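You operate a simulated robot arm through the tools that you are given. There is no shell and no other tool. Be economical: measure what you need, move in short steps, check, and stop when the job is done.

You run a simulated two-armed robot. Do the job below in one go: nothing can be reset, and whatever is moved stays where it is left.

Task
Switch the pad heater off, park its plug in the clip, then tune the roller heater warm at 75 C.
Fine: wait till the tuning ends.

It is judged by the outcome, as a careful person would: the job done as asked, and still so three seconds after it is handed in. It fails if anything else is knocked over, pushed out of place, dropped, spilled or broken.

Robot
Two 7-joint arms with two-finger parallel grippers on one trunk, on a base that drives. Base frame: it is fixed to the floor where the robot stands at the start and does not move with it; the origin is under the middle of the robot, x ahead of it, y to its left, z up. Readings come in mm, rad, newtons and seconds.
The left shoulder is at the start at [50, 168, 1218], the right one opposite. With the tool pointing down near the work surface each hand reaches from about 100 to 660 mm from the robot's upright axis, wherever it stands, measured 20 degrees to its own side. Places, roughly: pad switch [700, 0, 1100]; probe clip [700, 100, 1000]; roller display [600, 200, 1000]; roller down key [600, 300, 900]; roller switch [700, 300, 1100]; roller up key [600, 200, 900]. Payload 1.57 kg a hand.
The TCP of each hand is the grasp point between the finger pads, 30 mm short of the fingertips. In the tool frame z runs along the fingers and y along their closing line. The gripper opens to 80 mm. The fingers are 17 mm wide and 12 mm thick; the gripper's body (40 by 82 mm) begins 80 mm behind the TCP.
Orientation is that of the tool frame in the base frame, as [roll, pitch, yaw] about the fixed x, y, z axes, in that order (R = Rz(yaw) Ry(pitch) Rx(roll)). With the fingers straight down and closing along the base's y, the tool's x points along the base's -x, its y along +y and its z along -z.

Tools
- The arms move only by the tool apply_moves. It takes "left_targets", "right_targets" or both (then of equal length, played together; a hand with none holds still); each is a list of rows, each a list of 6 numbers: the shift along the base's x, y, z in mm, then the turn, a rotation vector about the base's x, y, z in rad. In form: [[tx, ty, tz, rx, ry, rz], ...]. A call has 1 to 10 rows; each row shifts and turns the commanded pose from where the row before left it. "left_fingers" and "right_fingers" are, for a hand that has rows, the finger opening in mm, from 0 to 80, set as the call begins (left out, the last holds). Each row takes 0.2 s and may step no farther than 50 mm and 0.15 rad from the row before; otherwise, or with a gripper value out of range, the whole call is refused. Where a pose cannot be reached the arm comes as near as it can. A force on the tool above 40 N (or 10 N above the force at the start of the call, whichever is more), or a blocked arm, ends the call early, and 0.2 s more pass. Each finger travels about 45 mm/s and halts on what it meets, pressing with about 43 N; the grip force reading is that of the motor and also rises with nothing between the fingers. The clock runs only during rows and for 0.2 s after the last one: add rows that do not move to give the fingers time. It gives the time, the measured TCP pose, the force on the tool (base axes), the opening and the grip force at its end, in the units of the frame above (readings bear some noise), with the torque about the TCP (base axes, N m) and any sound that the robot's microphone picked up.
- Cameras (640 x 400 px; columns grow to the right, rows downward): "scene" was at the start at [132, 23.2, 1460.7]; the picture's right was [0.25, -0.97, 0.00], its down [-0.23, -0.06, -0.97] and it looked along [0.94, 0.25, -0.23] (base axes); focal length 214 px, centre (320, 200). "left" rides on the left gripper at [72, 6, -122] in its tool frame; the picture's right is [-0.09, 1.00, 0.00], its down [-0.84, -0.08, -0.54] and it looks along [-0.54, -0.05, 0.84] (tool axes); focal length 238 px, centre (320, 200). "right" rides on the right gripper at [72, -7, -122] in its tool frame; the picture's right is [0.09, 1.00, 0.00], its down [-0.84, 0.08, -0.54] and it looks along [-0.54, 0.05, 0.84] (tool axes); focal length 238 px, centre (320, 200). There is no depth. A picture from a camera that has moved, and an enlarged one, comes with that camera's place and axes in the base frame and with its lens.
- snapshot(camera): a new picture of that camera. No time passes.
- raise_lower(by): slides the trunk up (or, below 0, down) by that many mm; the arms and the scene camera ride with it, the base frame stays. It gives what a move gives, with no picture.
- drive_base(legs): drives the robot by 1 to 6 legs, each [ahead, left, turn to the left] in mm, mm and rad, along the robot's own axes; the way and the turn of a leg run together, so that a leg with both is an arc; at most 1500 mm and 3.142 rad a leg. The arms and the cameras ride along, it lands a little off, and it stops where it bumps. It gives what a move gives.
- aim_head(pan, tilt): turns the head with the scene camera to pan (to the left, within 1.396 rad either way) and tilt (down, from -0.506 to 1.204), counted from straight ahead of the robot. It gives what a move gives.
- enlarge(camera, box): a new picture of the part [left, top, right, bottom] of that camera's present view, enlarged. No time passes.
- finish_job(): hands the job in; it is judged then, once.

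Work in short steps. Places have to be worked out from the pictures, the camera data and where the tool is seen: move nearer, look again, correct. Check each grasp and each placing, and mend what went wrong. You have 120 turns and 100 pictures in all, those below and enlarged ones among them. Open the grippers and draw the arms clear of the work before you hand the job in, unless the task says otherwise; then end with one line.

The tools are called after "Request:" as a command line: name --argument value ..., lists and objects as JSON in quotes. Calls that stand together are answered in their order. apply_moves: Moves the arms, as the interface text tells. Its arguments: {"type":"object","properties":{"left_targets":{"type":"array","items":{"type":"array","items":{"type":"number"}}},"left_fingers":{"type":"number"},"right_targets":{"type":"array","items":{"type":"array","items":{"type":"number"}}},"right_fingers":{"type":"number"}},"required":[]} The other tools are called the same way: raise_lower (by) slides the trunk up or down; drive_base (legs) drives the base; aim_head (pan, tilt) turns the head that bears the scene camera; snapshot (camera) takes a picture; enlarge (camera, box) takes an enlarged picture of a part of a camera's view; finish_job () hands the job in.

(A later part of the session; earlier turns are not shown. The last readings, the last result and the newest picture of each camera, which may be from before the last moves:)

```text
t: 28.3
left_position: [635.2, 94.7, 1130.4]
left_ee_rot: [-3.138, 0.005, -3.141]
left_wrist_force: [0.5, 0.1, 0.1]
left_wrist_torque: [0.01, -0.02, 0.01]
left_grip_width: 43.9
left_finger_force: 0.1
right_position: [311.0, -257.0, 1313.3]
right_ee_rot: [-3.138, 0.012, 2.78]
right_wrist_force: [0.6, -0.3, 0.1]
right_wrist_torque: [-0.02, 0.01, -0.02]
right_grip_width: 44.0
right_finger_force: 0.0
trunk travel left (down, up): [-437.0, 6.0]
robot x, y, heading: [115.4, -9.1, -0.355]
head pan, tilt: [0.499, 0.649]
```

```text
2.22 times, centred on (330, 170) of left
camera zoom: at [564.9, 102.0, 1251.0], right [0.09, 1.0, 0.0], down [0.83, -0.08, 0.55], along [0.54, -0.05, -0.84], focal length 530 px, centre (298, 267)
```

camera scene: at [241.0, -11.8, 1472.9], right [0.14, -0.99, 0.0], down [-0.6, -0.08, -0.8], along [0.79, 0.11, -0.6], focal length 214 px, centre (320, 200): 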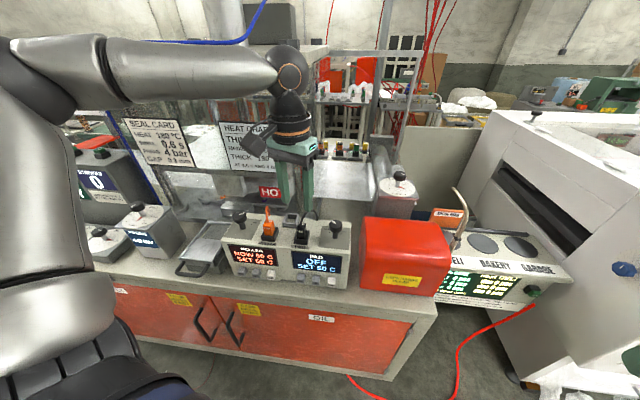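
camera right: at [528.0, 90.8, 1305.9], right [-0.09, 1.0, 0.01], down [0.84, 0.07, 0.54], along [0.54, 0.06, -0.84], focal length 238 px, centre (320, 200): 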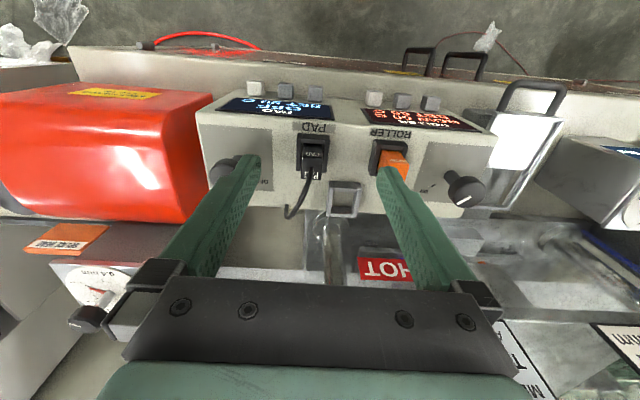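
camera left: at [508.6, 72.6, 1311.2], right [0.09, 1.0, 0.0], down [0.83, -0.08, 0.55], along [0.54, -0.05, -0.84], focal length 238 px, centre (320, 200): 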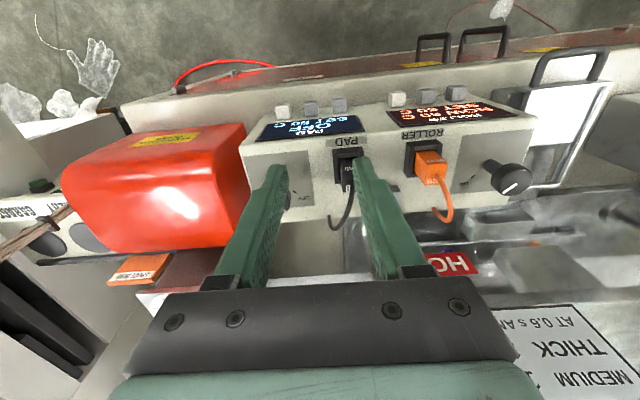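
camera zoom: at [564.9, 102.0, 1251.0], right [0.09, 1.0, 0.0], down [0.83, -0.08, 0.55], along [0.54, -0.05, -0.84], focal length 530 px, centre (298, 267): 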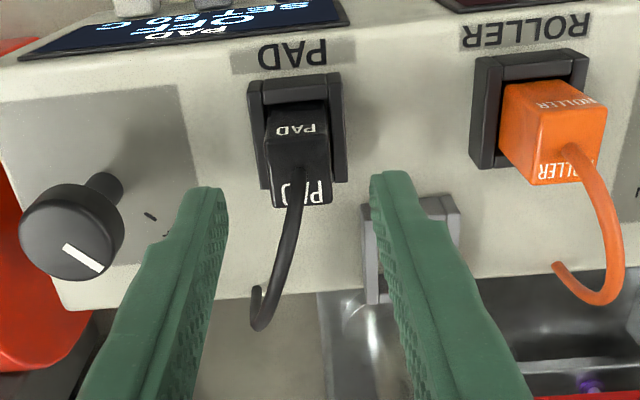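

Reach is good now. Plug centre ≈[638,96]; descend to TCP z≈1095 and look.

Request:
apply_moves --left_targets '[[3, 1, -15, 0, 0, 0], [0, 0, -12, 0, 0, 0], [0, 0, -8, 0, 0, 0], [0, 0, 0, 0, 0, 0]]'

Request:
enlarge --camera "left" --box '[220, 80, 440, 260]'

Request:
enlarge --camera "scene" --box '[230, 160, 370, 290]'

```text
t: 29.3
left_position: [638.5, 95.0, 1093.1]
left_ee_rot: [-3.138, 0.005, -3.141]
left_wrist_force: [-0.2, 0.8, 0.2]
left_wrist_torque: [0.0, -0.02, -0.02]
left_grip_width: 43.6
left_finger_force: 0.0
right_position: [310.7, -256.1, 1312.8]
right_ee_rot: [-3.139, 0.012, 2.78]
right_wrist_force: [0.3, 0.6, 0.5]
right_wrist_torque: [0.01, -0.01, -0.02]
right_grip_width: 44.1
right_finger_force: 0.0
trunk travel left (down, up): [-437.0, 6.0]
robot x, y, heading: [113.7, -8.8, -0.36]
head pan, tilt: [0.499, 0.649]
```

```text
2.22 times, centred on (330, 170) of left
camera zoom: at [567.2, 102.5, 1215.4], right [0.09, 1.0, 0.0], down [0.83, -0.08, 0.55], along [0.54, -0.05, -0.84], focal length 530 px, centre (298, 267)
```

zoom: 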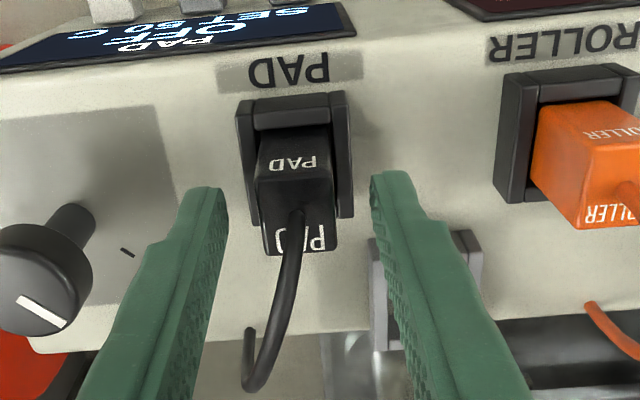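

```text
3.08 times, centred on (300, 225) of scene
camera zoom: at [240.9, -11.8, 1472.9], right [0.14, -0.99, 0.0], down [-0.6, -0.08, -0.8], along [0.79, 0.11, -0.6], focal length 660 px, centre (382, 123)
```

zoom: 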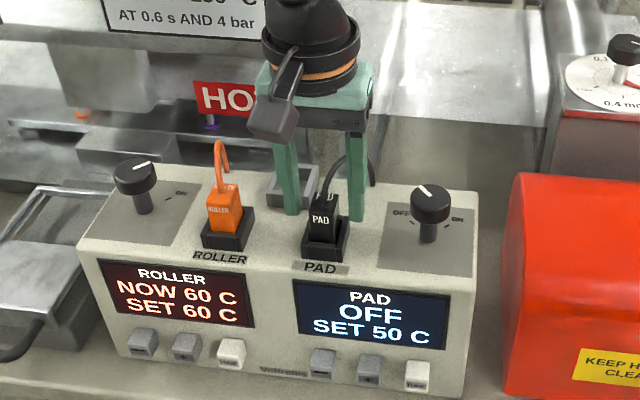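

The tips align with the plug with room below; I'll lower 8 mm more for a firmer bite and close.

Request:
apply_moves --left_targets '[[0, 0, -4, 0, 0, 0], [0, 0, -4, 0, 0, 0], [0, 0, 0, 0, 0, 0]]'

Request:
apply_moves --left_targets '[[0, 0, 0, 0, 0, 0], [0, 0, 0, 0, 0, 0], [0, 0, 0, 0, 0, 0], [0, 0, 0, 0, 0, 0]]' --left_fingers 8

Request:
enlarge --camera "left" --box '[220, 80, 440, 260]'

```text
t: 30.1
left_position: [639.4, 96.4, 1085.9]
left_ee_rot: [-3.139, 0.004, 3.141]
left_wrist_force: [-0.6, -0.7, 0.0]
left_wrist_torque: [0.0, 0.01, 0.0]
left_grip_width: 43.8
left_finger_force: 0.1
right_position: [311.0, -256.8, 1312.7]
right_ee_rot: [-3.138, 0.013, 2.78]
right_wrist_force: [0.3, -0.1, -0.4]
right_wrist_torque: [0.02, -0.01, -0.01]
right_grip_width: 44.2
right_finger_force: 0.1
trunk travel left (down, up): [-437.0, 6.0]
robot x, y, heading: [115.4, -12.2, -0.358]
head pan, tilt: [0.499, 0.649]
```

```text
t: 31.1
left_position: [639.2, 95.9, 1084.7]
left_ee_rot: [-3.137, 0.004, 3.141]
left_wrist_force: [0.3, -0.1, 0.1]
left_wrist_torque: [0.0, 0.0, 0.03]
left_grip_width: 20.8
left_finger_force: 34.2
right_position: [310.0, -256.2, 1312.0]
right_ee_rot: [-3.139, 0.014, 2.781]
right_wrist_force: [0.2, 0.4, -0.3]
right_wrist_torque: [-0.04, -0.02, -0.03]
right_grip_width: 43.8
right_finger_force: 0.2
trunk travel left (down, up): [-437.0, 6.0]
robot x, y, heading: [117.2, -10.4, -0.359]
head pan, tilt: [0.499, 0.649]
```

```text
2.22 times, centred on (330, 170) of left
camera zoom: at [567.9, 102.2, 1207.7], right [0.09, 1.0, 0.0], down [0.83, -0.08, 0.55], along [0.54, -0.05, -0.84], focal length 530 px, centre (298, 267)
```

zoom: 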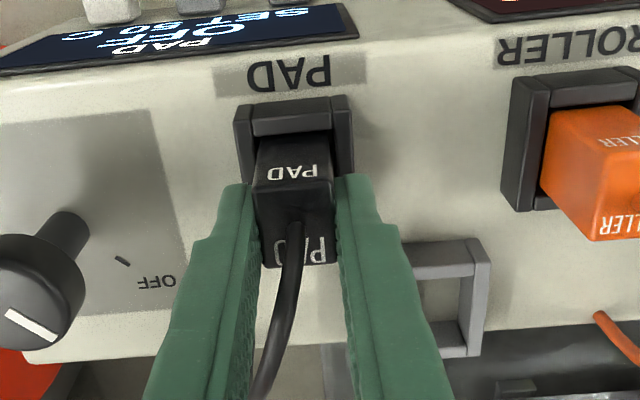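

Gripped at 20.8 mm. Pull straight up.

Request:
apply_moves --left_targets '[[0, 0, 5, 0, 0, 0], [0, 0, 8, 0, 0, 0], [0, 0, 12, 0, 0, 0], [0, 0, 15, 0, 0, 0], [0, 0, 15, 0, 0, 0]]'

Request:
enlarge --camera "scene" --box '[230, 140, 370, 290]'

Request:
snapshot --camera "left"

```text
t: 32.3
left_position: [638.5, 93.4, 1141.6]
left_ee_rot: [-3.138, 0.007, 3.14]
left_wrist_force: [0.5, 0.6, -0.3]
left_wrist_torque: [0.01, 0.03, -0.01]
left_grip_width: 21.0
left_finger_force: 34.4
right_position: [310.9, -256.7, 1312.0]
right_ee_rot: [-3.139, 0.012, 2.782]
right_wrist_force: [0.3, 0.0, -0.1]
right_wrist_torque: [-0.01, 0.06, 0.0]
right_grip_width: 44.1
right_finger_force: 0.1
trunk travel left (down, up): [-437.0, 6.0]
robot x, y, heading: [114.7, -9.7, -0.362]
head pan, tilt: [0.499, 0.649]
```

```text
2.67 times, centred on (300, 215) of scene
camera zoom: at [240.8, -11.9, 1472.9], right [0.14, -0.99, 0.0], down [-0.6, -0.08, -0.8], along [0.79, 0.11, -0.6], focal length 572 px, centre (373, 160)
```

zoom: 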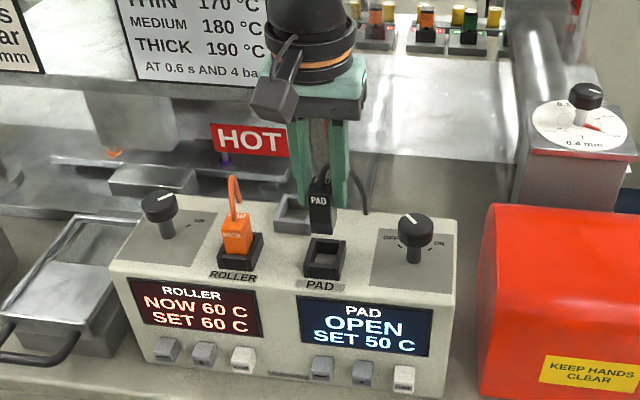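

```text
61 pictures are left
camera left: at [568.1, 101.3, 1263.2], right [0.09, 1.0, 0.0], down [0.83, -0.08, 0.55], along [0.54, -0.05, -0.84], focal length 238 px, centre (320, 200)
```

left: 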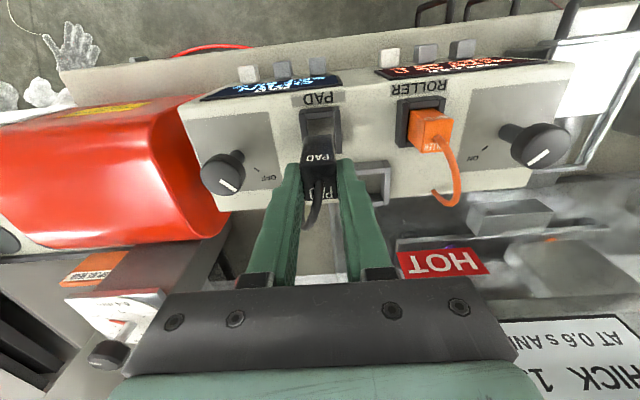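

The plug is out (PAD OPEN). I'll measure the clip in the present views and from a shifted hand position for parallax.

Request:
enlarge --camera "left" --box '[340, 130, 420, 230]'

Request:
apply_moves --left_targets '[[0, -20, 10, 0, 0, 0], [20, -20, 20, 0, 0, 0], [20, -10, 10, 0, 0, 0], [0, 0, 0, 0, 0, 0]]'

Request:
snapshot --camera "left"

Request:
enlarge --camera "scene" --box '[260, 170, 360, 260]'

```text
4.00 times, centred on (380, 180) of left
camera zoom: at [568.1, 101.3, 1263.2], right [0.09, 1.0, 0.0], down [0.83, -0.08, 0.55], along [0.54, -0.05, -0.84], focal length 953 px, centre (80, 280)
```

zoom: 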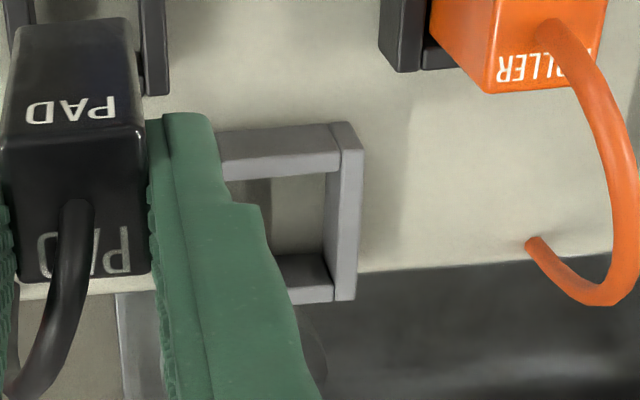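

```text
t: 33.3
left_position: [678.2, 44.4, 1181.1]
left_ee_rot: [-3.138, 0.005, 3.139]
left_wrist_force: [-0.7, -0.2, -0.9]
left_wrist_torque: [0.01, -0.02, -0.03]
left_grip_width: 21.0
left_finger_force: 34.5
right_position: [312.1, -256.8, 1313.8]
right_ee_rot: [-3.137, 0.012, 2.78]
right_wrist_force: [-1.0, 0.0, 0.3]
right_wrist_torque: [-0.01, 0.02, -0.01]
right_grip_width: 43.9
right_finger_force: 0.1
trunk travel left (down, up): [-437.0, 6.0]
robot x, y, heading: [114.8, -11.3, -0.355]
head pan, tilt: [0.499, 0.649]
```

```text
59 pictures are left
camera left: at [606.4, 52.0, 1303.6], right [0.09, 1.0, 0.0], down [0.83, -0.08, 0.55], along [0.54, -0.05, -0.84], focal length 238 px, centre (320, 200)
```

left: 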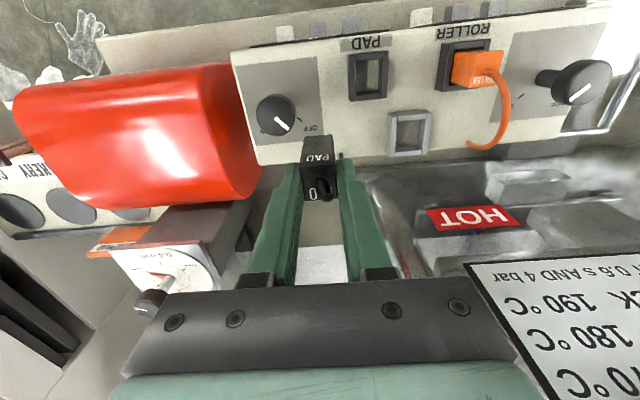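

```text
4.44 times, centred on (310, 215) of scene
camera zoom: at [240.7, -11.9, 1472.9], right [0.14, -0.99, 0.0], down [-0.6, -0.08, -0.8], along [0.79, 0.11, -0.6], focal length 953 px, centre (364, 133)
```

zoom: 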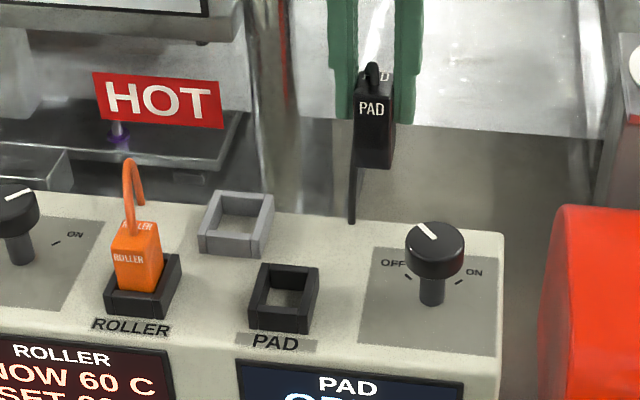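

Request:
enlarge --camera "left" --box '[335, 30, 455, 170]'

```text
2.86 times, centred on (395, 100) of left
camera zoom: at [606.4, 52.0, 1303.6], right [0.09, 1.0, 0.0], down [0.83, -0.08, 0.55], along [0.54, -0.05, -0.84], focal length 681 px, centre (106, 486)
```

zoom: 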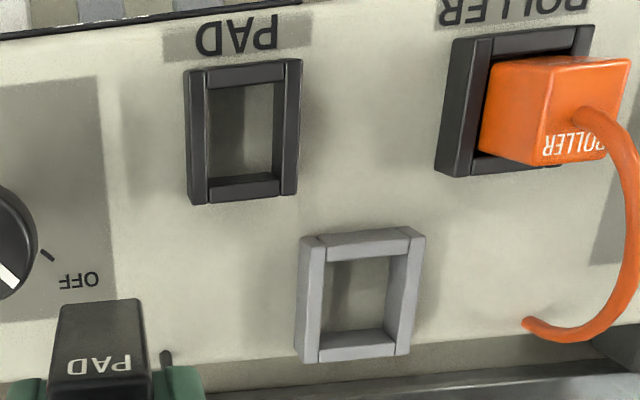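

Clip hole centre is at offset (+60,+45) from the socket, top z≈1048, so the TCP target is about [699,140.5]. Moving above it.

Request:
apply_moves --left_targets '[[7, 32, -5, 0, 0, 0], [7, 32, -5, 0, 0, 0], [7, 32, -15, 0, 0, 0], [0, 0, 0, 0, 0, 0], [0, 0, 0, 0, 0, 0]]'

Request:
snapshot --camera "left"

Request:
enlarge --camera "scene" --box '[250, 160, 350, 250]'

```text
t: 34.5
left_position: [701.6, 142.6, 1157.2]
left_ee_rot: [-3.14, 0.006, 3.14]
left_wrist_force: [0.0, 0.5, -0.3]
left_wrist_torque: [0.01, -0.02, -0.01]
left_grip_width: 21.0
left_finger_force: 34.2
right_position: [311.4, -256.8, 1312.8]
right_ee_rot: [-3.136, 0.011, 2.779]
right_wrist_force: [-0.9, -0.3, 0.5]
right_wrist_torque: [-0.01, 0.01, -0.04]
right_grip_width: 43.9
right_finger_force: 0.1
trunk travel left (down, up): [-437.0, 6.0]
robot x, y, heading: [113.9, -10.1, -0.354]
head pan, tilt: [0.499, 0.649]
```

```text
56 pictures are left
camera left: at [629.1, 150.5, 1278.3], right [0.09, 1.0, 0.0], down [0.83, -0.08, 0.55], along [0.54, -0.05, -0.84], focal length 238 px, centre (320, 200)
```

left: 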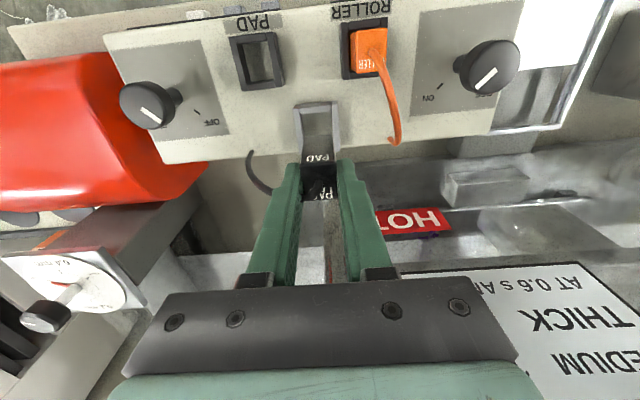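

```text
4.44 times, centred on (300, 205) of scene
camera zoom: at [241.2, -11.4, 1472.9], right [0.14, -0.99, 0.0], down [-0.6, -0.09, -0.8], along [0.79, 0.11, -0.6], focal length 953 px, centre (409, 178)
```

zoom: 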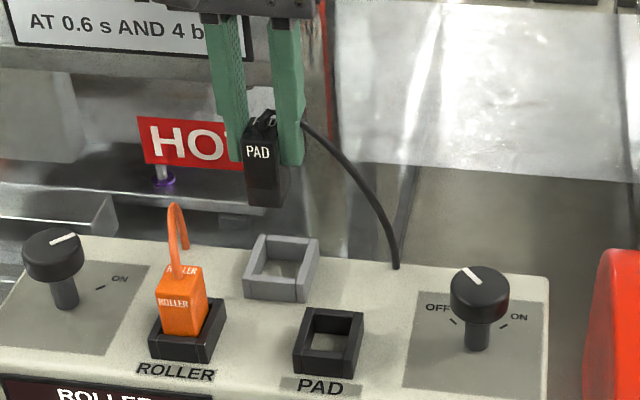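

Correct slightly (−2,−1.5) and lower until the plug's bottom is just above the clip.

Request:
apply_moves --left_targets '[[-2, -1.5, -20, 0, 0, 0], [0, 0, -20, 0, 0, 0], [0, 0, 0, 0, 0, 0]]'

Request:
enlarge --camera "left" --box '[270, 90, 370, 210]'

Request:
enlarge --camera "scene" --box '[260, 180, 340, 250]'

```text
t: 35.3
left_position: [699.4, 139.6, 1116.3]
left_ee_rot: [-3.138, 0.005, 3.141]
left_wrist_force: [0.0, -1.0, 0.2]
left_wrist_torque: [-0.01, -0.04, 0.0]
left_grip_width: 21.1
left_finger_force: 34.1
right_position: [310.3, -257.4, 1313.2]
right_ee_rot: [-3.139, 0.011, 2.78]
right_wrist_force: [0.4, 1.0, -0.3]
right_wrist_torque: [0.01, -0.02, 0.0]
right_grip_width: 44.0
right_finger_force: 0.0
trunk travel left (down, up): [-437.0, 6.0]
robot x, y, heading: [114.7, -8.6, -0.36]
head pan, tilt: [0.499, 0.649]
```

```text
3.33 times, centred on (320, 150) of left
camera zoom: at [627.9, 147.3, 1238.3], right [0.09, 1.0, 0.0], down [0.83, -0.08, 0.55], along [0.54, -0.05, -0.84], focal length 794 px, centre (320, 367)
```

zoom: 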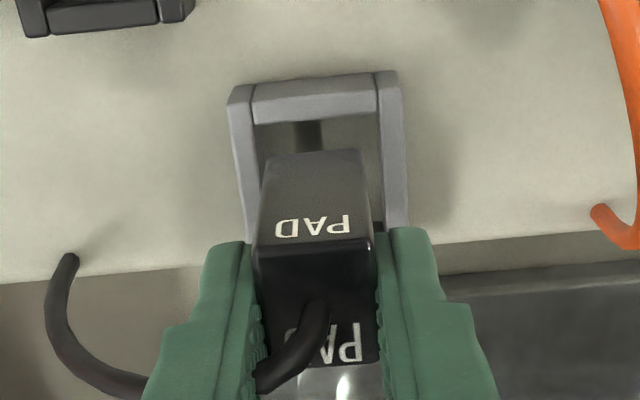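

```text
5.71 times, centred on (300, 215) of scene
camera zoom: at [240.9, -11.8, 1472.9], right [0.14, -0.99, 0.0], down [-0.6, -0.08, -0.8], along [0.79, 0.11, -0.6], focal length 1226 px, centre (434, 114)
```

zoom: 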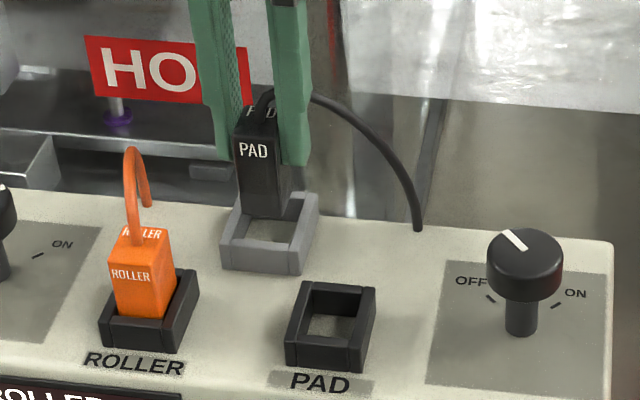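

Alignment looks good with a couple of millimetres on each side. Lowering slowly into the clip.

Request:
apply_moves --left_targets '[[0, 0, -10, 0, 0, 0], [0, 0, -8, 0, 0, 0], [0, 0, -6, 0, 0, 0], [0, 0, -4, 0, 0, 0], [0, 0, 0, 0, 0, 0]]'

Request:
enlarge --camera "left" --box '[270, 90, 370, 210]'

Request:
enlarge --camera "scene" --box '[260, 180, 340, 250]'

```text
t: 36.5
left_position: [699.8, 138.8, 1087.8]
left_ee_rot: [-3.137, 0.004, 3.142]
left_wrist_force: [0.1, -0.3, -0.1]
left_wrist_torque: [-0.01, 0.0, 0.01]
left_grip_width: 20.9
left_finger_force: 34.7
right_position: [310.1, -256.0, 1313.1]
right_ee_rot: [-3.137, 0.012, 2.781]
right_wrist_force: [-0.7, -0.5, 0.9]
right_wrist_torque: [0.01, -0.01, -0.01]
right_grip_width: 43.8
right_finger_force: 0.0
trunk travel left (down, up): [-437.0, 6.0]
robot x, y, heading: [115.3, -13.8, -0.358]
head pan, tilt: [0.499, 0.649]
```

```text
3.33 times, centred on (320, 150) of left
camera zoom: at [628.0, 146.8, 1210.8], right [0.09, 1.0, 0.0], down [0.83, -0.08, 0.55], along [0.54, -0.05, -0.84], focal length 794 px, centre (320, 367)
```

zoom: 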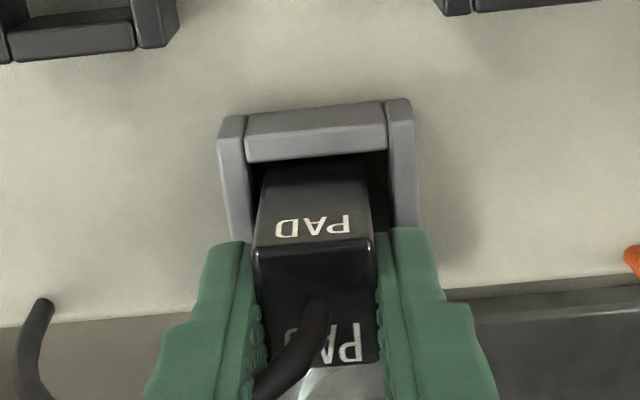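

```text
5.71 times, centred on (300, 215) of scene
camera zoom: at [241.0, -11.8, 1472.9], right [0.14, -0.99, 0.0], down [-0.6, -0.08, -0.8], along [0.79, 0.11, -0.6], focal length 1226 px, centre (434, 114)
```

zoom: 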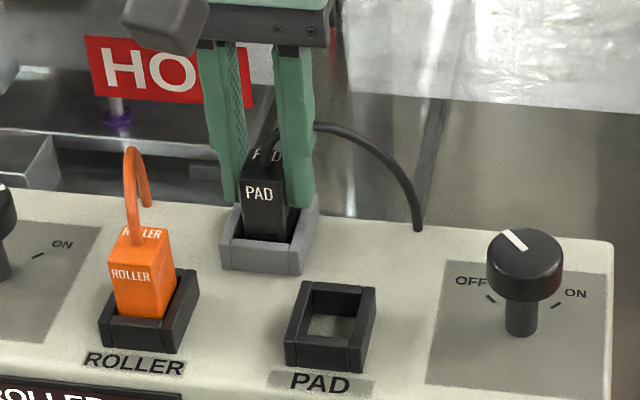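

The plug is inside the clip; lower the last few mm, then release.

Request:
apply_moves --left_targets '[[0, 0, -2, 0, 0, 0], [0, 0, -2, 0, 0, 0], [0, 0, -1, 0, 0, 0], [0, 0, 0, 0, 0, 0]]'

Request:
enlarge --camera "scene" --box '[260, 180, 340, 250]'

```text
t: 37.5
left_position: [698.8, 139.2, 1085.6]
left_ee_rot: [-3.137, 0.011, 3.141]
left_wrist_force: [1.3, 4.2, 17.2]
left_wrist_torque: [0.25, 0.13, 0.0]
left_grip_width: 21.0
left_finger_force: 33.4
right_position: [310.0, -256.5, 1313.4]
right_ee_rot: [-3.14, 0.013, 2.778]
right_wrist_force: [-0.1, 0.2, 0.6]
right_wrist_torque: [0.01, -0.01, 0.02]
right_grip_width: 43.8
right_finger_force: 0.1
trunk travel left (down, up): [-437.0, 6.0]
robot x, y, heading: [115.3, -10.9, -0.359]
head pan, tilt: [0.499, 0.649]
```

```text
5.71 times, centred on (300, 215) of scene
camera zoom: at [239.2, -11.6, 1473.3], right [0.14, -0.99, 0.0], down [-0.6, -0.08, -0.8], along [0.79, 0.11, -0.6], focal length 1226 px, centre (434, 114)
```

zoom: 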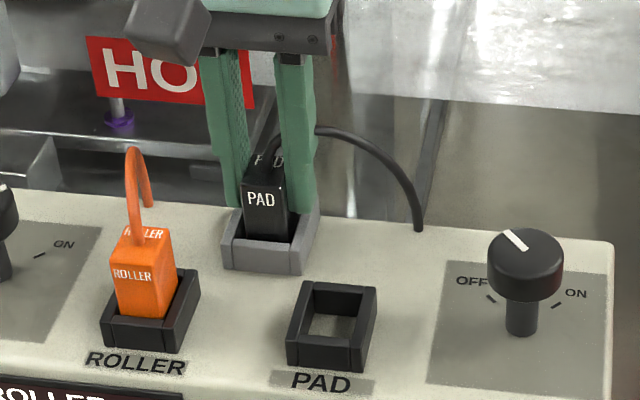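

Seated at the same depth as in the socket (17 N contact). Relieve 1.5 mm, open modestly, then rise.

Request:
apply_moves --left_targets '[[0, 0, 1.5, 0, 0, 0], [0, 0, 0, 0, 0, 0]]'

Request:
apply_moves --left_targets '[[0, 0, 0, 0, 0, 0], [0, 0, 0, 0, 0, 0], [0, 0, 5, 0, 0, 0], [0, 0, 20, 0, 0, 0], [0, 0, 30, 0, 0, 0], [0, 0, 40, 0, 0, 0]]' --left_fingers 38

Request:
snapshot --camera "left"

Request:
enlarge --camera "scene" --box '[200, 170, 360, 300]'

```text
t: 38.1
left_position: [698.8, 138.4, 1086.5]
left_ee_rot: [-3.138, 0.007, 3.141]
left_wrist_force: [3.3, 4.2, 15.3]
left_wrist_torque: [0.28, -0.11, -0.01]
left_grip_width: 20.7
left_finger_force: 34.2
right_position: [311.1, -257.2, 1313.7]
right_ee_rot: [-3.139, 0.012, 2.78]
right_wrist_force: [-0.1, -0.4, -0.1]
right_wrist_torque: [0.02, -0.02, 0.0]
right_grip_width: 44.0
right_finger_force: 0.1
trunk travel left (down, up): [-437.0, 6.0]
robot x, y, heading: [115.3, -12.1, -0.363]
head pan, tilt: [0.499, 0.649]
```

```text
t: 39.5
left_position: [695.7, 139.9, 1182.3]
left_ee_rot: [-3.139, 0.004, 3.141]
left_wrist_force: [-0.5, 0.7, -0.2]
left_wrist_torque: [0.02, 0.0, 0.0]
left_grip_width: 37.9
left_finger_force: 0.0
right_position: [309.6, -257.4, 1312.7]
right_ee_rot: [-3.139, 0.012, 2.78]
right_wrist_force: [0.4, 0.7, -0.1]
right_wrist_torque: [-0.01, -0.02, 0.01]
right_grip_width: 44.4
right_finger_force: 0.0
trunk travel left (down, up): [-437.0, 6.0]
robot x, y, heading: [117.7, -11.6, -0.361]
head pan, tilt: [0.499, 0.649]
```

```text
49 pictures are left
camera left: at [624.6, 147.2, 1304.2], right [0.09, 1.0, 0.0], down [0.83, -0.08, 0.55], along [0.54, -0.05, -0.84], focal length 238 px, centre (320, 200)
```

left: 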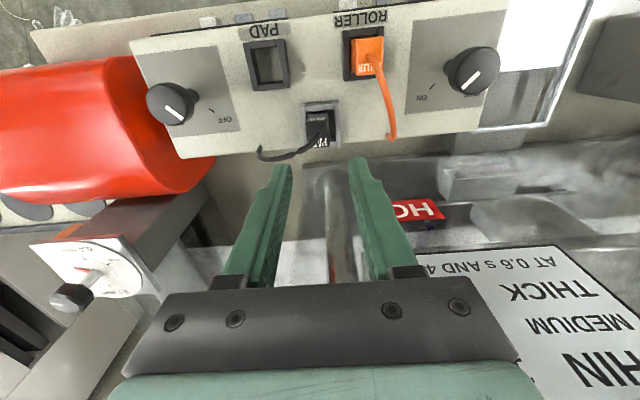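

```text
3.08 times, centred on (280, 235) of scene
camera zoom: at [240.4, -12.1, 1472.9], right [0.14, -0.99, 0.0], down [-0.6, -0.08, -0.8], along [0.79, 0.11, -0.6], focal length 660 px, centre (443, 92)
```

zoom: 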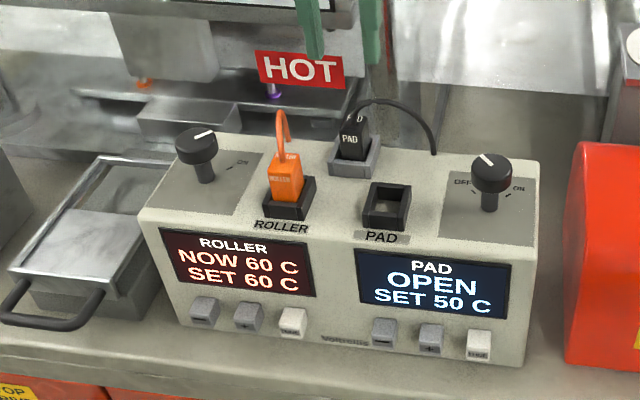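

The PAD plug is parked in the clip. Keys triangulate to: "−" y≈275, "+" y≈229.5, TUNE y≈185, at x≈590, z≈910. I'll retreat the left hand, close the fingers and tilt it 45° forward in front of the panel.

Request:
apply_moves --left_targets '[[-30, 10, 15, 0, 0, 0], [-40, 15, 0, 0, -0.12, 0], [-40, 15, 0, 0, -0.13, 0], [-40, 15, 0, 0, -0.13, 0], [-40, 15, 0, 0, -0.13, 0], [-30, 15, -10, 0, -0.13, 0], [0, 0, -20, 0, -0.145, 0]]' --left_fingers 0

Request:
snapshot --camera "left"

Request:
snapshot --camera "scene"

```text
t: 41.1
left_position: [572.3, 254.9, 1224.2]
left_ee_rot: [-3.139, 0.788, 3.141]
left_wrist_force: [0.0, 0.0, 0.1]
left_wrist_torque: [-0.04, 0.04, -0.01]
left_grip_width: 0.0
left_finger_force: 21.7
left hand out of reach, approached as far as the arm can: row 5, 6, 7
right_position: [313.3, -256.6, 1313.2]
right_ee_rot: [-3.137, 0.008, 2.779]
right_wrist_force: [-0.2, -0.1, 0.4]
right_wrist_torque: [0.0, 0.03, 0.0]
right_grip_width: 44.1
right_finger_force: 0.0
trunk travel left (down, up): [-437.0, 6.0]
robot x, y, heading: [114.8, -10.5, -0.359]
head pan, tilt: [0.499, 0.649]
```

```text
47 pictures are left
camera left: at [438.1, 262.6, 1260.7], right [0.07, 1.0, 0.06], down [0.21, -0.08, 0.98], along [0.98, -0.05, -0.21], focal length 238 px, centre (320, 200)
```

left: 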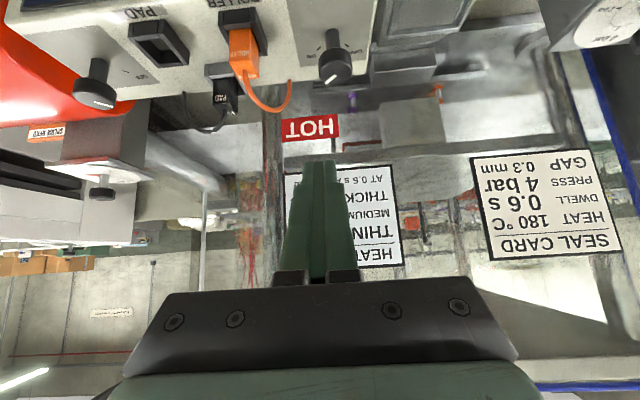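

```text
46 pictures are left
camera scene: at [243.0, -11.8, 1472.6], right [0.14, -0.99, 0.0], down [-0.6, -0.08, -0.8], along [0.79, 0.11, -0.61], focal length 214 px, centre (320, 200)
```

scene: 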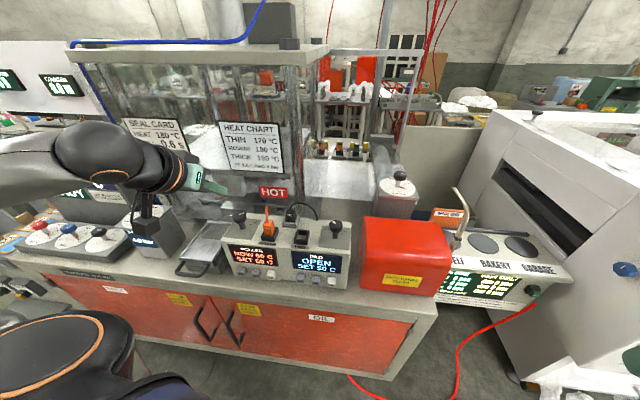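

The arm is too folded; I'll back the base ~100 mm and turn it square to the bench again.

Request:
drive_base --legs '[[-100, 0, 0], [0, 0, 0.36]]'

Request:
apply_moves --left_targets '[[0, -10, -20, 0, 0, -0.12], [0, -20, -30, 0, 0, -0.12], [0, -20, -30, 0, 0, -0.12], [0, -20, -30, 0, 0, 0], [0, 0, 0, 0, 0, 0]]'

Request:
snapshot --camera "left"

Request:
snapshot --camera "scene"

```text
t: 43.3
left_position: [353.8, 434.0, 1226.5]
left_ee_rot: [-3.138, 0.79, -2.782]
left_wrist_force: [0.3, 0.8, -0.1]
left_wrist_torque: [-0.04, -0.01, -0.01]
left_grip_width: 0.2
left_finger_force: 21.3
right_position: [291.0, -137.5, 1314.2]
right_ee_rot: [-3.137, 0.012, 3.141]
right_wrist_force: [-0.4, 0.1, 0.1]
right_wrist_torque: [-0.02, -0.02, 0.0]
right_grip_width: 44.0
right_finger_force: 0.1
trunk travel left (down, up): [-437.0, 6.0]
robot x, y, heading: [19.8, 29.4, 0.003]
head pan, tilt: [0.499, 0.649]
```

```text
t: 44.5
left_position: [388.6, 393.6, 1124.7]
left_ee_rot: [-3.137, 0.789, 3.141]
left_wrist_force: [-0.3, 0.0, -0.1]
left_wrist_torque: [0.0, -0.01, 0.01]
left_grip_width: 0.0
left_finger_force: 21.6
left hand out of reach, approached as far as the arm can: row 1, 2, 3, 4
right_position: [290.9, -138.0, 1312.4]
right_ee_rot: [-3.138, 0.012, -3.14]
right_wrist_force: [-1.0, -0.3, -0.3]
right_wrist_torque: [0.0, -0.01, 0.0]
right_grip_width: 43.9
right_finger_force: 0.0
trunk travel left (down, up): [-437.0, 6.0]
robot x, y, heading: [18.9, 26.7, -0.002]
head pan, tilt: [0.499, 0.649]
```

```text
45 pictures are left
camera left: at [253.0, 401.7, 1159.6], right [0.07, 1.0, 0.06], down [0.21, -0.08, 0.98], along [0.98, -0.06, -0.21], focal length 238 px, centre (320, 200)
```

left: 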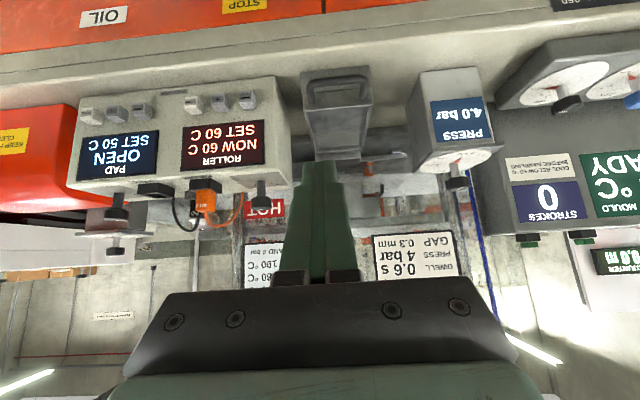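

```text
44 pictures are left
camera scene: at [138.3, 67.0, 1473.0], right [0.48, -0.88, 0.0], down [-0.53, -0.29, -0.8], along [0.7, 0.38, -0.6], focal length 214 px, centre (320, 200)
```

scene: 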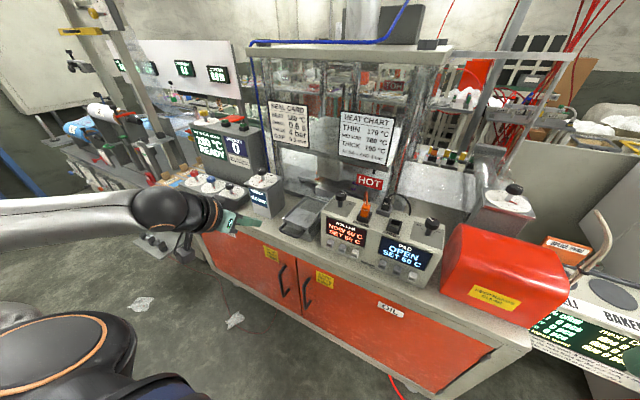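

Now move in front of the "+" key: first across and down while staying back, then look.

Request:
apply_moves --left_targets '[[15, -40, -15, 0, 0, 0], [15, -40, -15, 0, 0, 0], [15, -40, -15, 0, 0, 0], [15, -40, -20, 0, 0, 0], [25, -4, -30, 0, 0, 0], [25, 0, -30, 0, 0, 0], [0, 0, -25, 0, 0, 0], [0, 0, 0, 0, 0, 0]]'

Request:
snapshot --camera "left"

Request:
enlarge --camera "scene" --box '[240, 160, 440, 300]'

```text
t: 46.3
left_position: [505.5, 234.6, 972.8]
left_ee_rot: [-3.137, 0.79, 3.14]
left_wrist_force: [0.6, 0.4, 0.4]
left_wrist_torque: [-0.01, 0.01, -0.01]
left_grip_width: 0.2
left_finger_force: 20.5
left hand out of reach, approached as far as the arm can: row 1
right_position: [290.5, -136.9, 1313.1]
right_ee_rot: [-3.137, 0.012, -3.142]
right_wrist_force: [-0.9, -0.2, -0.6]
right_wrist_torque: [0.0, -0.04, 0.02]
right_grip_width: 44.1
right_finger_force: 0.1
trunk travel left (down, up): [-437.0, 6.0]
robot x, y, heading: [21.7, 29.2, 0.001]
head pan, tilt: [0.499, 0.649]
```

```text
43 pictures are left
camera left: at [369.7, 243.3, 1008.9], right [0.07, 1.0, 0.06], down [0.21, -0.08, 0.98], along [0.98, -0.05, -0.21], focal length 238 px, centre (320, 200)
```

left: 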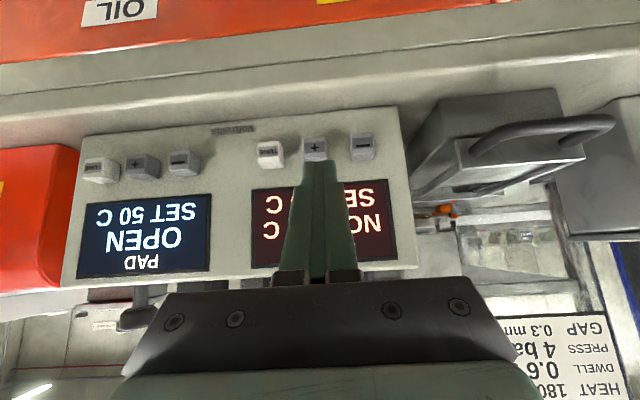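

```text
2.86 times, centred on (340, 230) of scene
camera zoom: at [139.1, 67.1, 1472.9], right [0.48, -0.88, 0.0], down [-0.53, -0.29, -0.8], along [0.7, 0.38, -0.6], focal length 613 px, centre (263, 114)
```

zoom: 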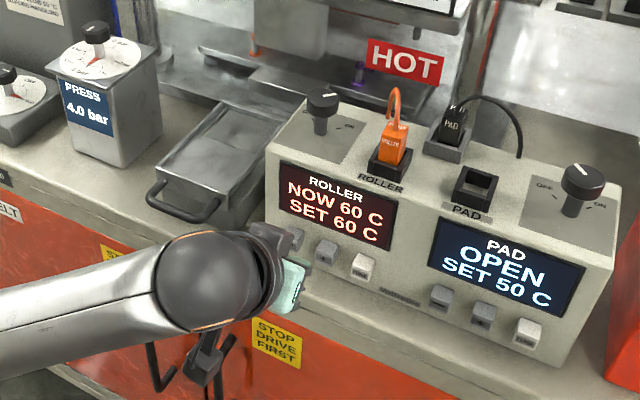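

"+" measured at [590,230.8,907], agreeing with before. Move to just in front of it.

Request:
apply_moves --left_targets '[[22, -2, -25, 0, 0, 0], [20, -2, -25, 0, 0, 0], [0, 0, 0, 0, 0, 0]]'

Request:
enlarge --camera "left" --box '[220, 80, 420, 240]'

Request:
enlarge --camera "scene" --box '[300, 190, 400, 280]'

```text
t: 47.1
left_position: [548.2, 229.2, 925.7]
left_ee_rot: [-3.139, 0.789, 3.138]
left_wrist_force: [-0.2, 0.3, 0.7]
left_wrist_torque: [-0.02, 0.01, -0.02]
left_grip_width: 0.0
left_finger_force: 21.4
right_position: [291.0, -136.6, 1313.6]
right_ee_rot: [-3.141, 0.012, 3.14]
right_wrist_force: [0.4, -0.1, 0.2]
right_wrist_torque: [-0.01, 0.0, 0.0]
right_grip_width: 44.0
right_finger_force: 0.1
trunk travel left (down, up): [-437.0, 6.0]
robot x, y, heading: [19.3, 27.5, 0.004]
head pan, tilt: [0.499, 0.649]
```

```text
2.50 times, centred on (320, 160) of left
camera zoom: at [411.5, 237.7, 961.6], right [0.07, 1.0, 0.06], down [0.2, -0.08, 0.98], along [0.98, -0.05, -0.21], focal length 596 px, centre (320, 300)
```

zoom: 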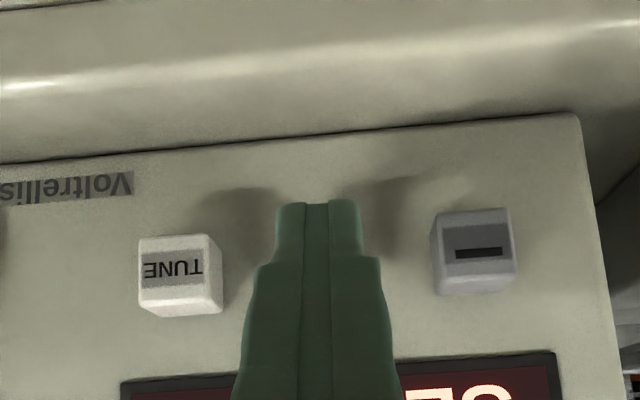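

```text
4.44 times, centred on (350, 235) of scene
camera zoom: at [138.8, 67.3, 1472.9], right [0.48, -0.88, 0.0], down [-0.53, -0.29, -0.8], along [0.7, 0.38, -0.6], focal length 953 px, centre (187, 44)
```

zoom: 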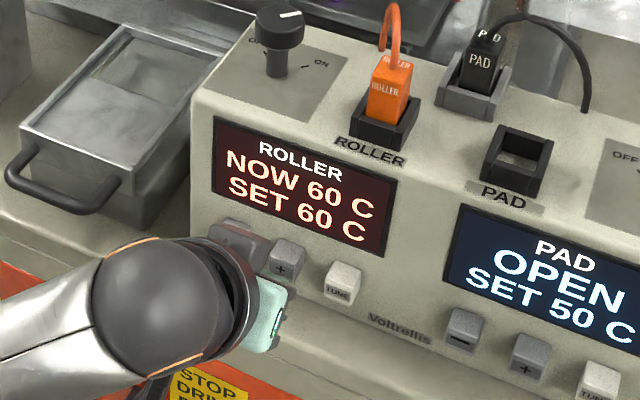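

Push forward in small steps until contact.

Request:
apply_moves --left_targets '[[4, 0.5, 0, 0, 0, 0], [3, 0, 0, 0, 0, 0], [2, 0, 0, 0, 0, 0], [2, 0, 0, 0, 0, 0]]'

```text
t: 48.1
left_position: [557.0, 231.8, 928.1]
left_ee_rot: [-3.137, 0.787, -3.141]
left_wrist_force: [-16.3, 1.2, 5.3]
left_wrist_torque: [0.03, 0.12, 0.05]
left_grip_width: 0.0
left_finger_force: 21.6
right_position: [288.8, -137.1, 1313.8]
right_ee_rot: [-3.137, 0.012, -3.142]
right_wrist_force: [-0.1, -0.6, 0.0]
right_wrist_torque: [0.0, 0.0, 0.02]
right_grip_width: 43.8
right_finger_force: 0.0
trunk travel left (down, up): [-437.0, 6.0]
robot x, y, heading: [21.7, 28.6, 0.001]
head pan, tilt: [0.499, 0.649]
heard: click
```

A click at ~16 N. Release back and check the display.

Request:
apply_moves --left_targets '[[-8, 0, 0, 0, 0, 0], [0, 0, 0, 0, 0, 0]]'

Request:
enlarge --camera "scene" --box '[300, 190, 400, 280]'

```text
t: 48.7
left_position: [553.0, 231.3, 925.8]
left_ee_rot: [-3.138, 0.788, 3.141]
left_wrist_force: [-0.5, -0.2, 0.2]
left_wrist_torque: [0.0, 0.0, -0.01]
left_grip_width: 0.0
left_finger_force: 21.5
right_position: [290.5, -136.3, 1311.7]
right_ee_rot: [-3.138, 0.013, -3.141]
right_wrist_force: [-0.6, 0.0, 0.3]
right_wrist_torque: [0.04, -0.05, 0.01]
right_grip_width: 44.1
right_finger_force: 0.2
trunk travel left (down, up): [-437.0, 6.0]
robot x, y, heading: [19.2, 22.4, -0.0]
head pan, tilt: [0.499, 0.649]
```

```text
4.44 times, centred on (350, 235) of scene
camera zoom: at [139.1, 67.2, 1472.9], right [0.48, -0.88, 0.0], down [-0.53, -0.29, -0.8], along [0.7, 0.38, -0.6], focal length 953 px, centre (187, 44)
```

zoom: 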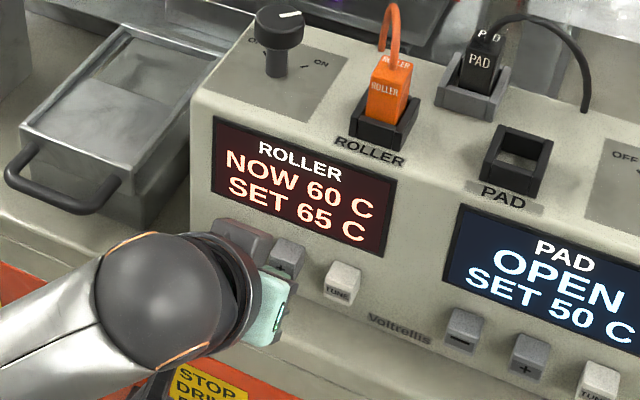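

Each press is +5. Two more presses.

Request:
apply_moves --left_targets '[[5, 0, 0, 0, 0, 0], [3, 0, 0, 0, 0, 0], [0, 0, 0, 0, 0, 0], [-8, 0, 0, 0, 0, 0], [0, 0, 0, 0, 0, 0]]'

Request:
enlarge --camera "scene" --box '[300, 190, 400, 280]'

```text
t: 49.9
left_position: [553.3, 233.1, 925.5]
left_ee_rot: [-3.14, 0.79, 3.141]
left_wrist_force: [-0.7, -0.2, 0.3]
left_wrist_torque: [0.0, 0.03, 0.0]
left_grip_width: 0.3
left_finger_force: 20.8
right_position: [290.9, -136.6, 1312.4]
right_ee_rot: [-3.137, 0.01, 3.141]
right_wrist_force: [0.7, 0.4, 0.4]
right_wrist_torque: [0.0, 0.02, -0.01]
right_grip_width: 44.1
right_finger_force: 0.0
trunk travel left (down, up): [-437.0, 6.0]
robot x, y, heading: [21.4, 27.7, -0.001]
head pan, tilt: [0.499, 0.649]
heard: click
```

```text
4.44 times, centred on (350, 235) of scene
camera zoom: at [139.1, 67.2, 1472.9], right [0.48, -0.88, 0.0], down [-0.53, -0.29, -0.8], along [0.7, 0.38, -0.6], focal length 953 px, centre (187, 44)
```

zoom: 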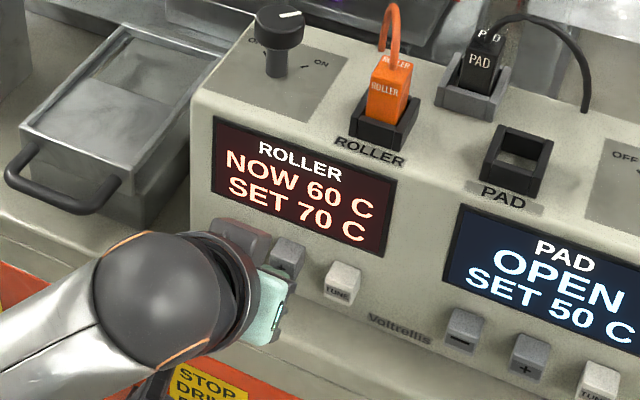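

SET 70; one more press.

Request:
apply_moves --left_targets '[[5, 0, 0, 0, 0, 0], [3, 0, 0, 0, 0, 0], [0, 0, 0, 0, 0, 0], [-8, 0, 0, 0, 0, 0], [0, 0, 0, 0, 0, 0]]'

Request:
enlarge --camera "scene" --box '[300, 190, 400, 280]'

```text
t: 51.1
left_position: [552.3, 230.6, 925.7]
left_ee_rot: [-3.138, 0.79, 3.141]
left_wrist_force: [-1.8, 0.3, 1.5]
left_wrist_torque: [0.05, 0.0, 0.04]
left_grip_width: 0.0
left_finger_force: 22.3
right_position: [292.2, -136.9, 1312.5]
right_ee_rot: [-3.138, 0.013, 3.141]
right_wrist_force: [0.6, -0.1, 0.2]
right_wrist_torque: [-0.03, 0.0, 0.03]
right_grip_width: 44.0
right_finger_force: 0.0
trunk travel left (down, up): [-437.0, 6.0]
robot x, y, heading: [23.2, 24.5, -0.0]
head pan, tilt: [0.499, 0.649]
heard: click
```

```text
4.44 times, centred on (350, 235) of scene
camera zoom: at [139.1, 67.2, 1472.9], right [0.48, -0.88, 0.0], down [-0.53, -0.29, -0.8], along [0.7, 0.38, -0.6], focal length 953 px, centre (187, 44)
```

zoom: 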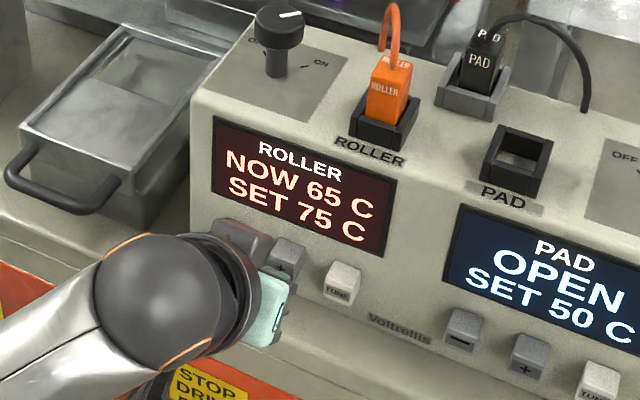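

SET 75, NOW climbing (65). "Warm" means tuning once it's at temperature, so I'll line up with TUNE (y≈185) and wait for NOW 75.

Request:
apply_moves --left_targets '[[-15, 0, 0, 0, 0, 0], [0, -23, 0, 0, 0, 0], [0, -23, 1, 0, 0, 0], [10, 0, 0, 0, 0, 0], [0, 0, 0, 0, 0, 0], [0, 0, 0, 0, 0, 0], [0, 0, 0, 0, 0, 0], [0, 0, 0, 0, 0, 0], [0, 0, 0, 0, 0, 0], [0, 0, 0, 0, 0, 0]]'

Request:
enlarge --camera "scene" --box '[300, 190, 400, 280]'

Request:
enlarge --camera "left" --box '[220, 80, 420, 240]'

```text
t: 53.3
left_position: [548.0, 183.3, 926.3]
left_ee_rot: [-3.137, 0.789, 3.14]
left_wrist_force: [-0.3, -0.6, -0.9]
left_wrist_torque: [-0.02, 0.0, 0.0]
left_grip_width: 0.0
left_finger_force: 20.6
right_position: [291.1, -136.9, 1313.4]
right_ee_rot: [-3.139, 0.012, 3.139]
right_wrist_force: [0.6, 0.2, 0.2]
right_wrist_torque: [-0.01, 0.0, -0.01]
right_grip_width: 44.0
right_finger_force: 0.1
trunk travel left (down, up): [-437.0, 6.0]
robot x, y, heading: [19.3, 24.4, 0.001]
head pan, tilt: [0.499, 0.649]
```

```text
4.44 times, centred on (350, 235) of scene
camera zoom: at [138.9, 67.2, 1472.9], right [0.48, -0.88, 0.0], down [-0.53, -0.29, -0.8], along [0.7, 0.38, -0.6], focal length 953 px, centre (187, 44)
```

zoom: 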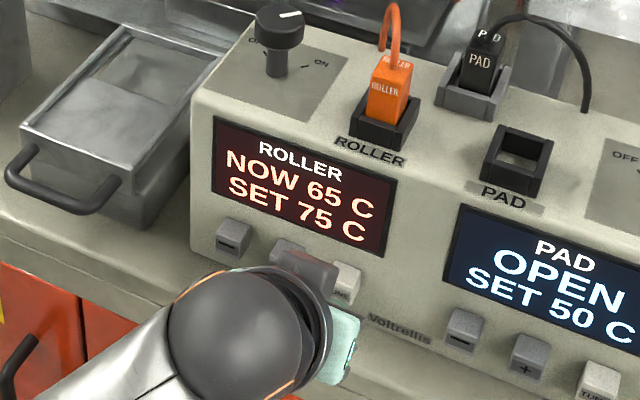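

```text
2.50 times, centred on (320, 160) of left
camera zoom: at [411.9, 191.8, 962.0], right [0.07, 1.0, 0.06], down [0.21, -0.08, 0.98], along [0.98, -0.05, -0.21], focal length 596 px, centre (320, 300)
```

zoom: 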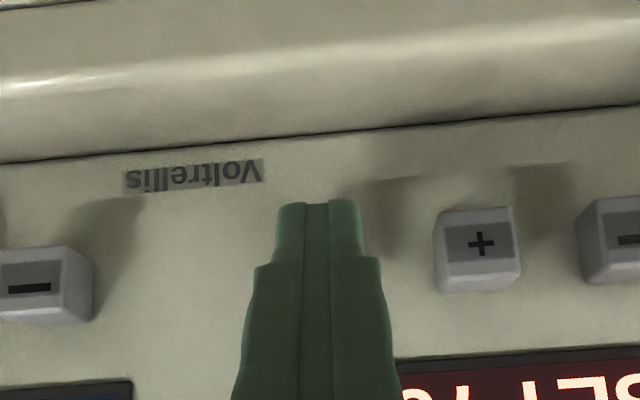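

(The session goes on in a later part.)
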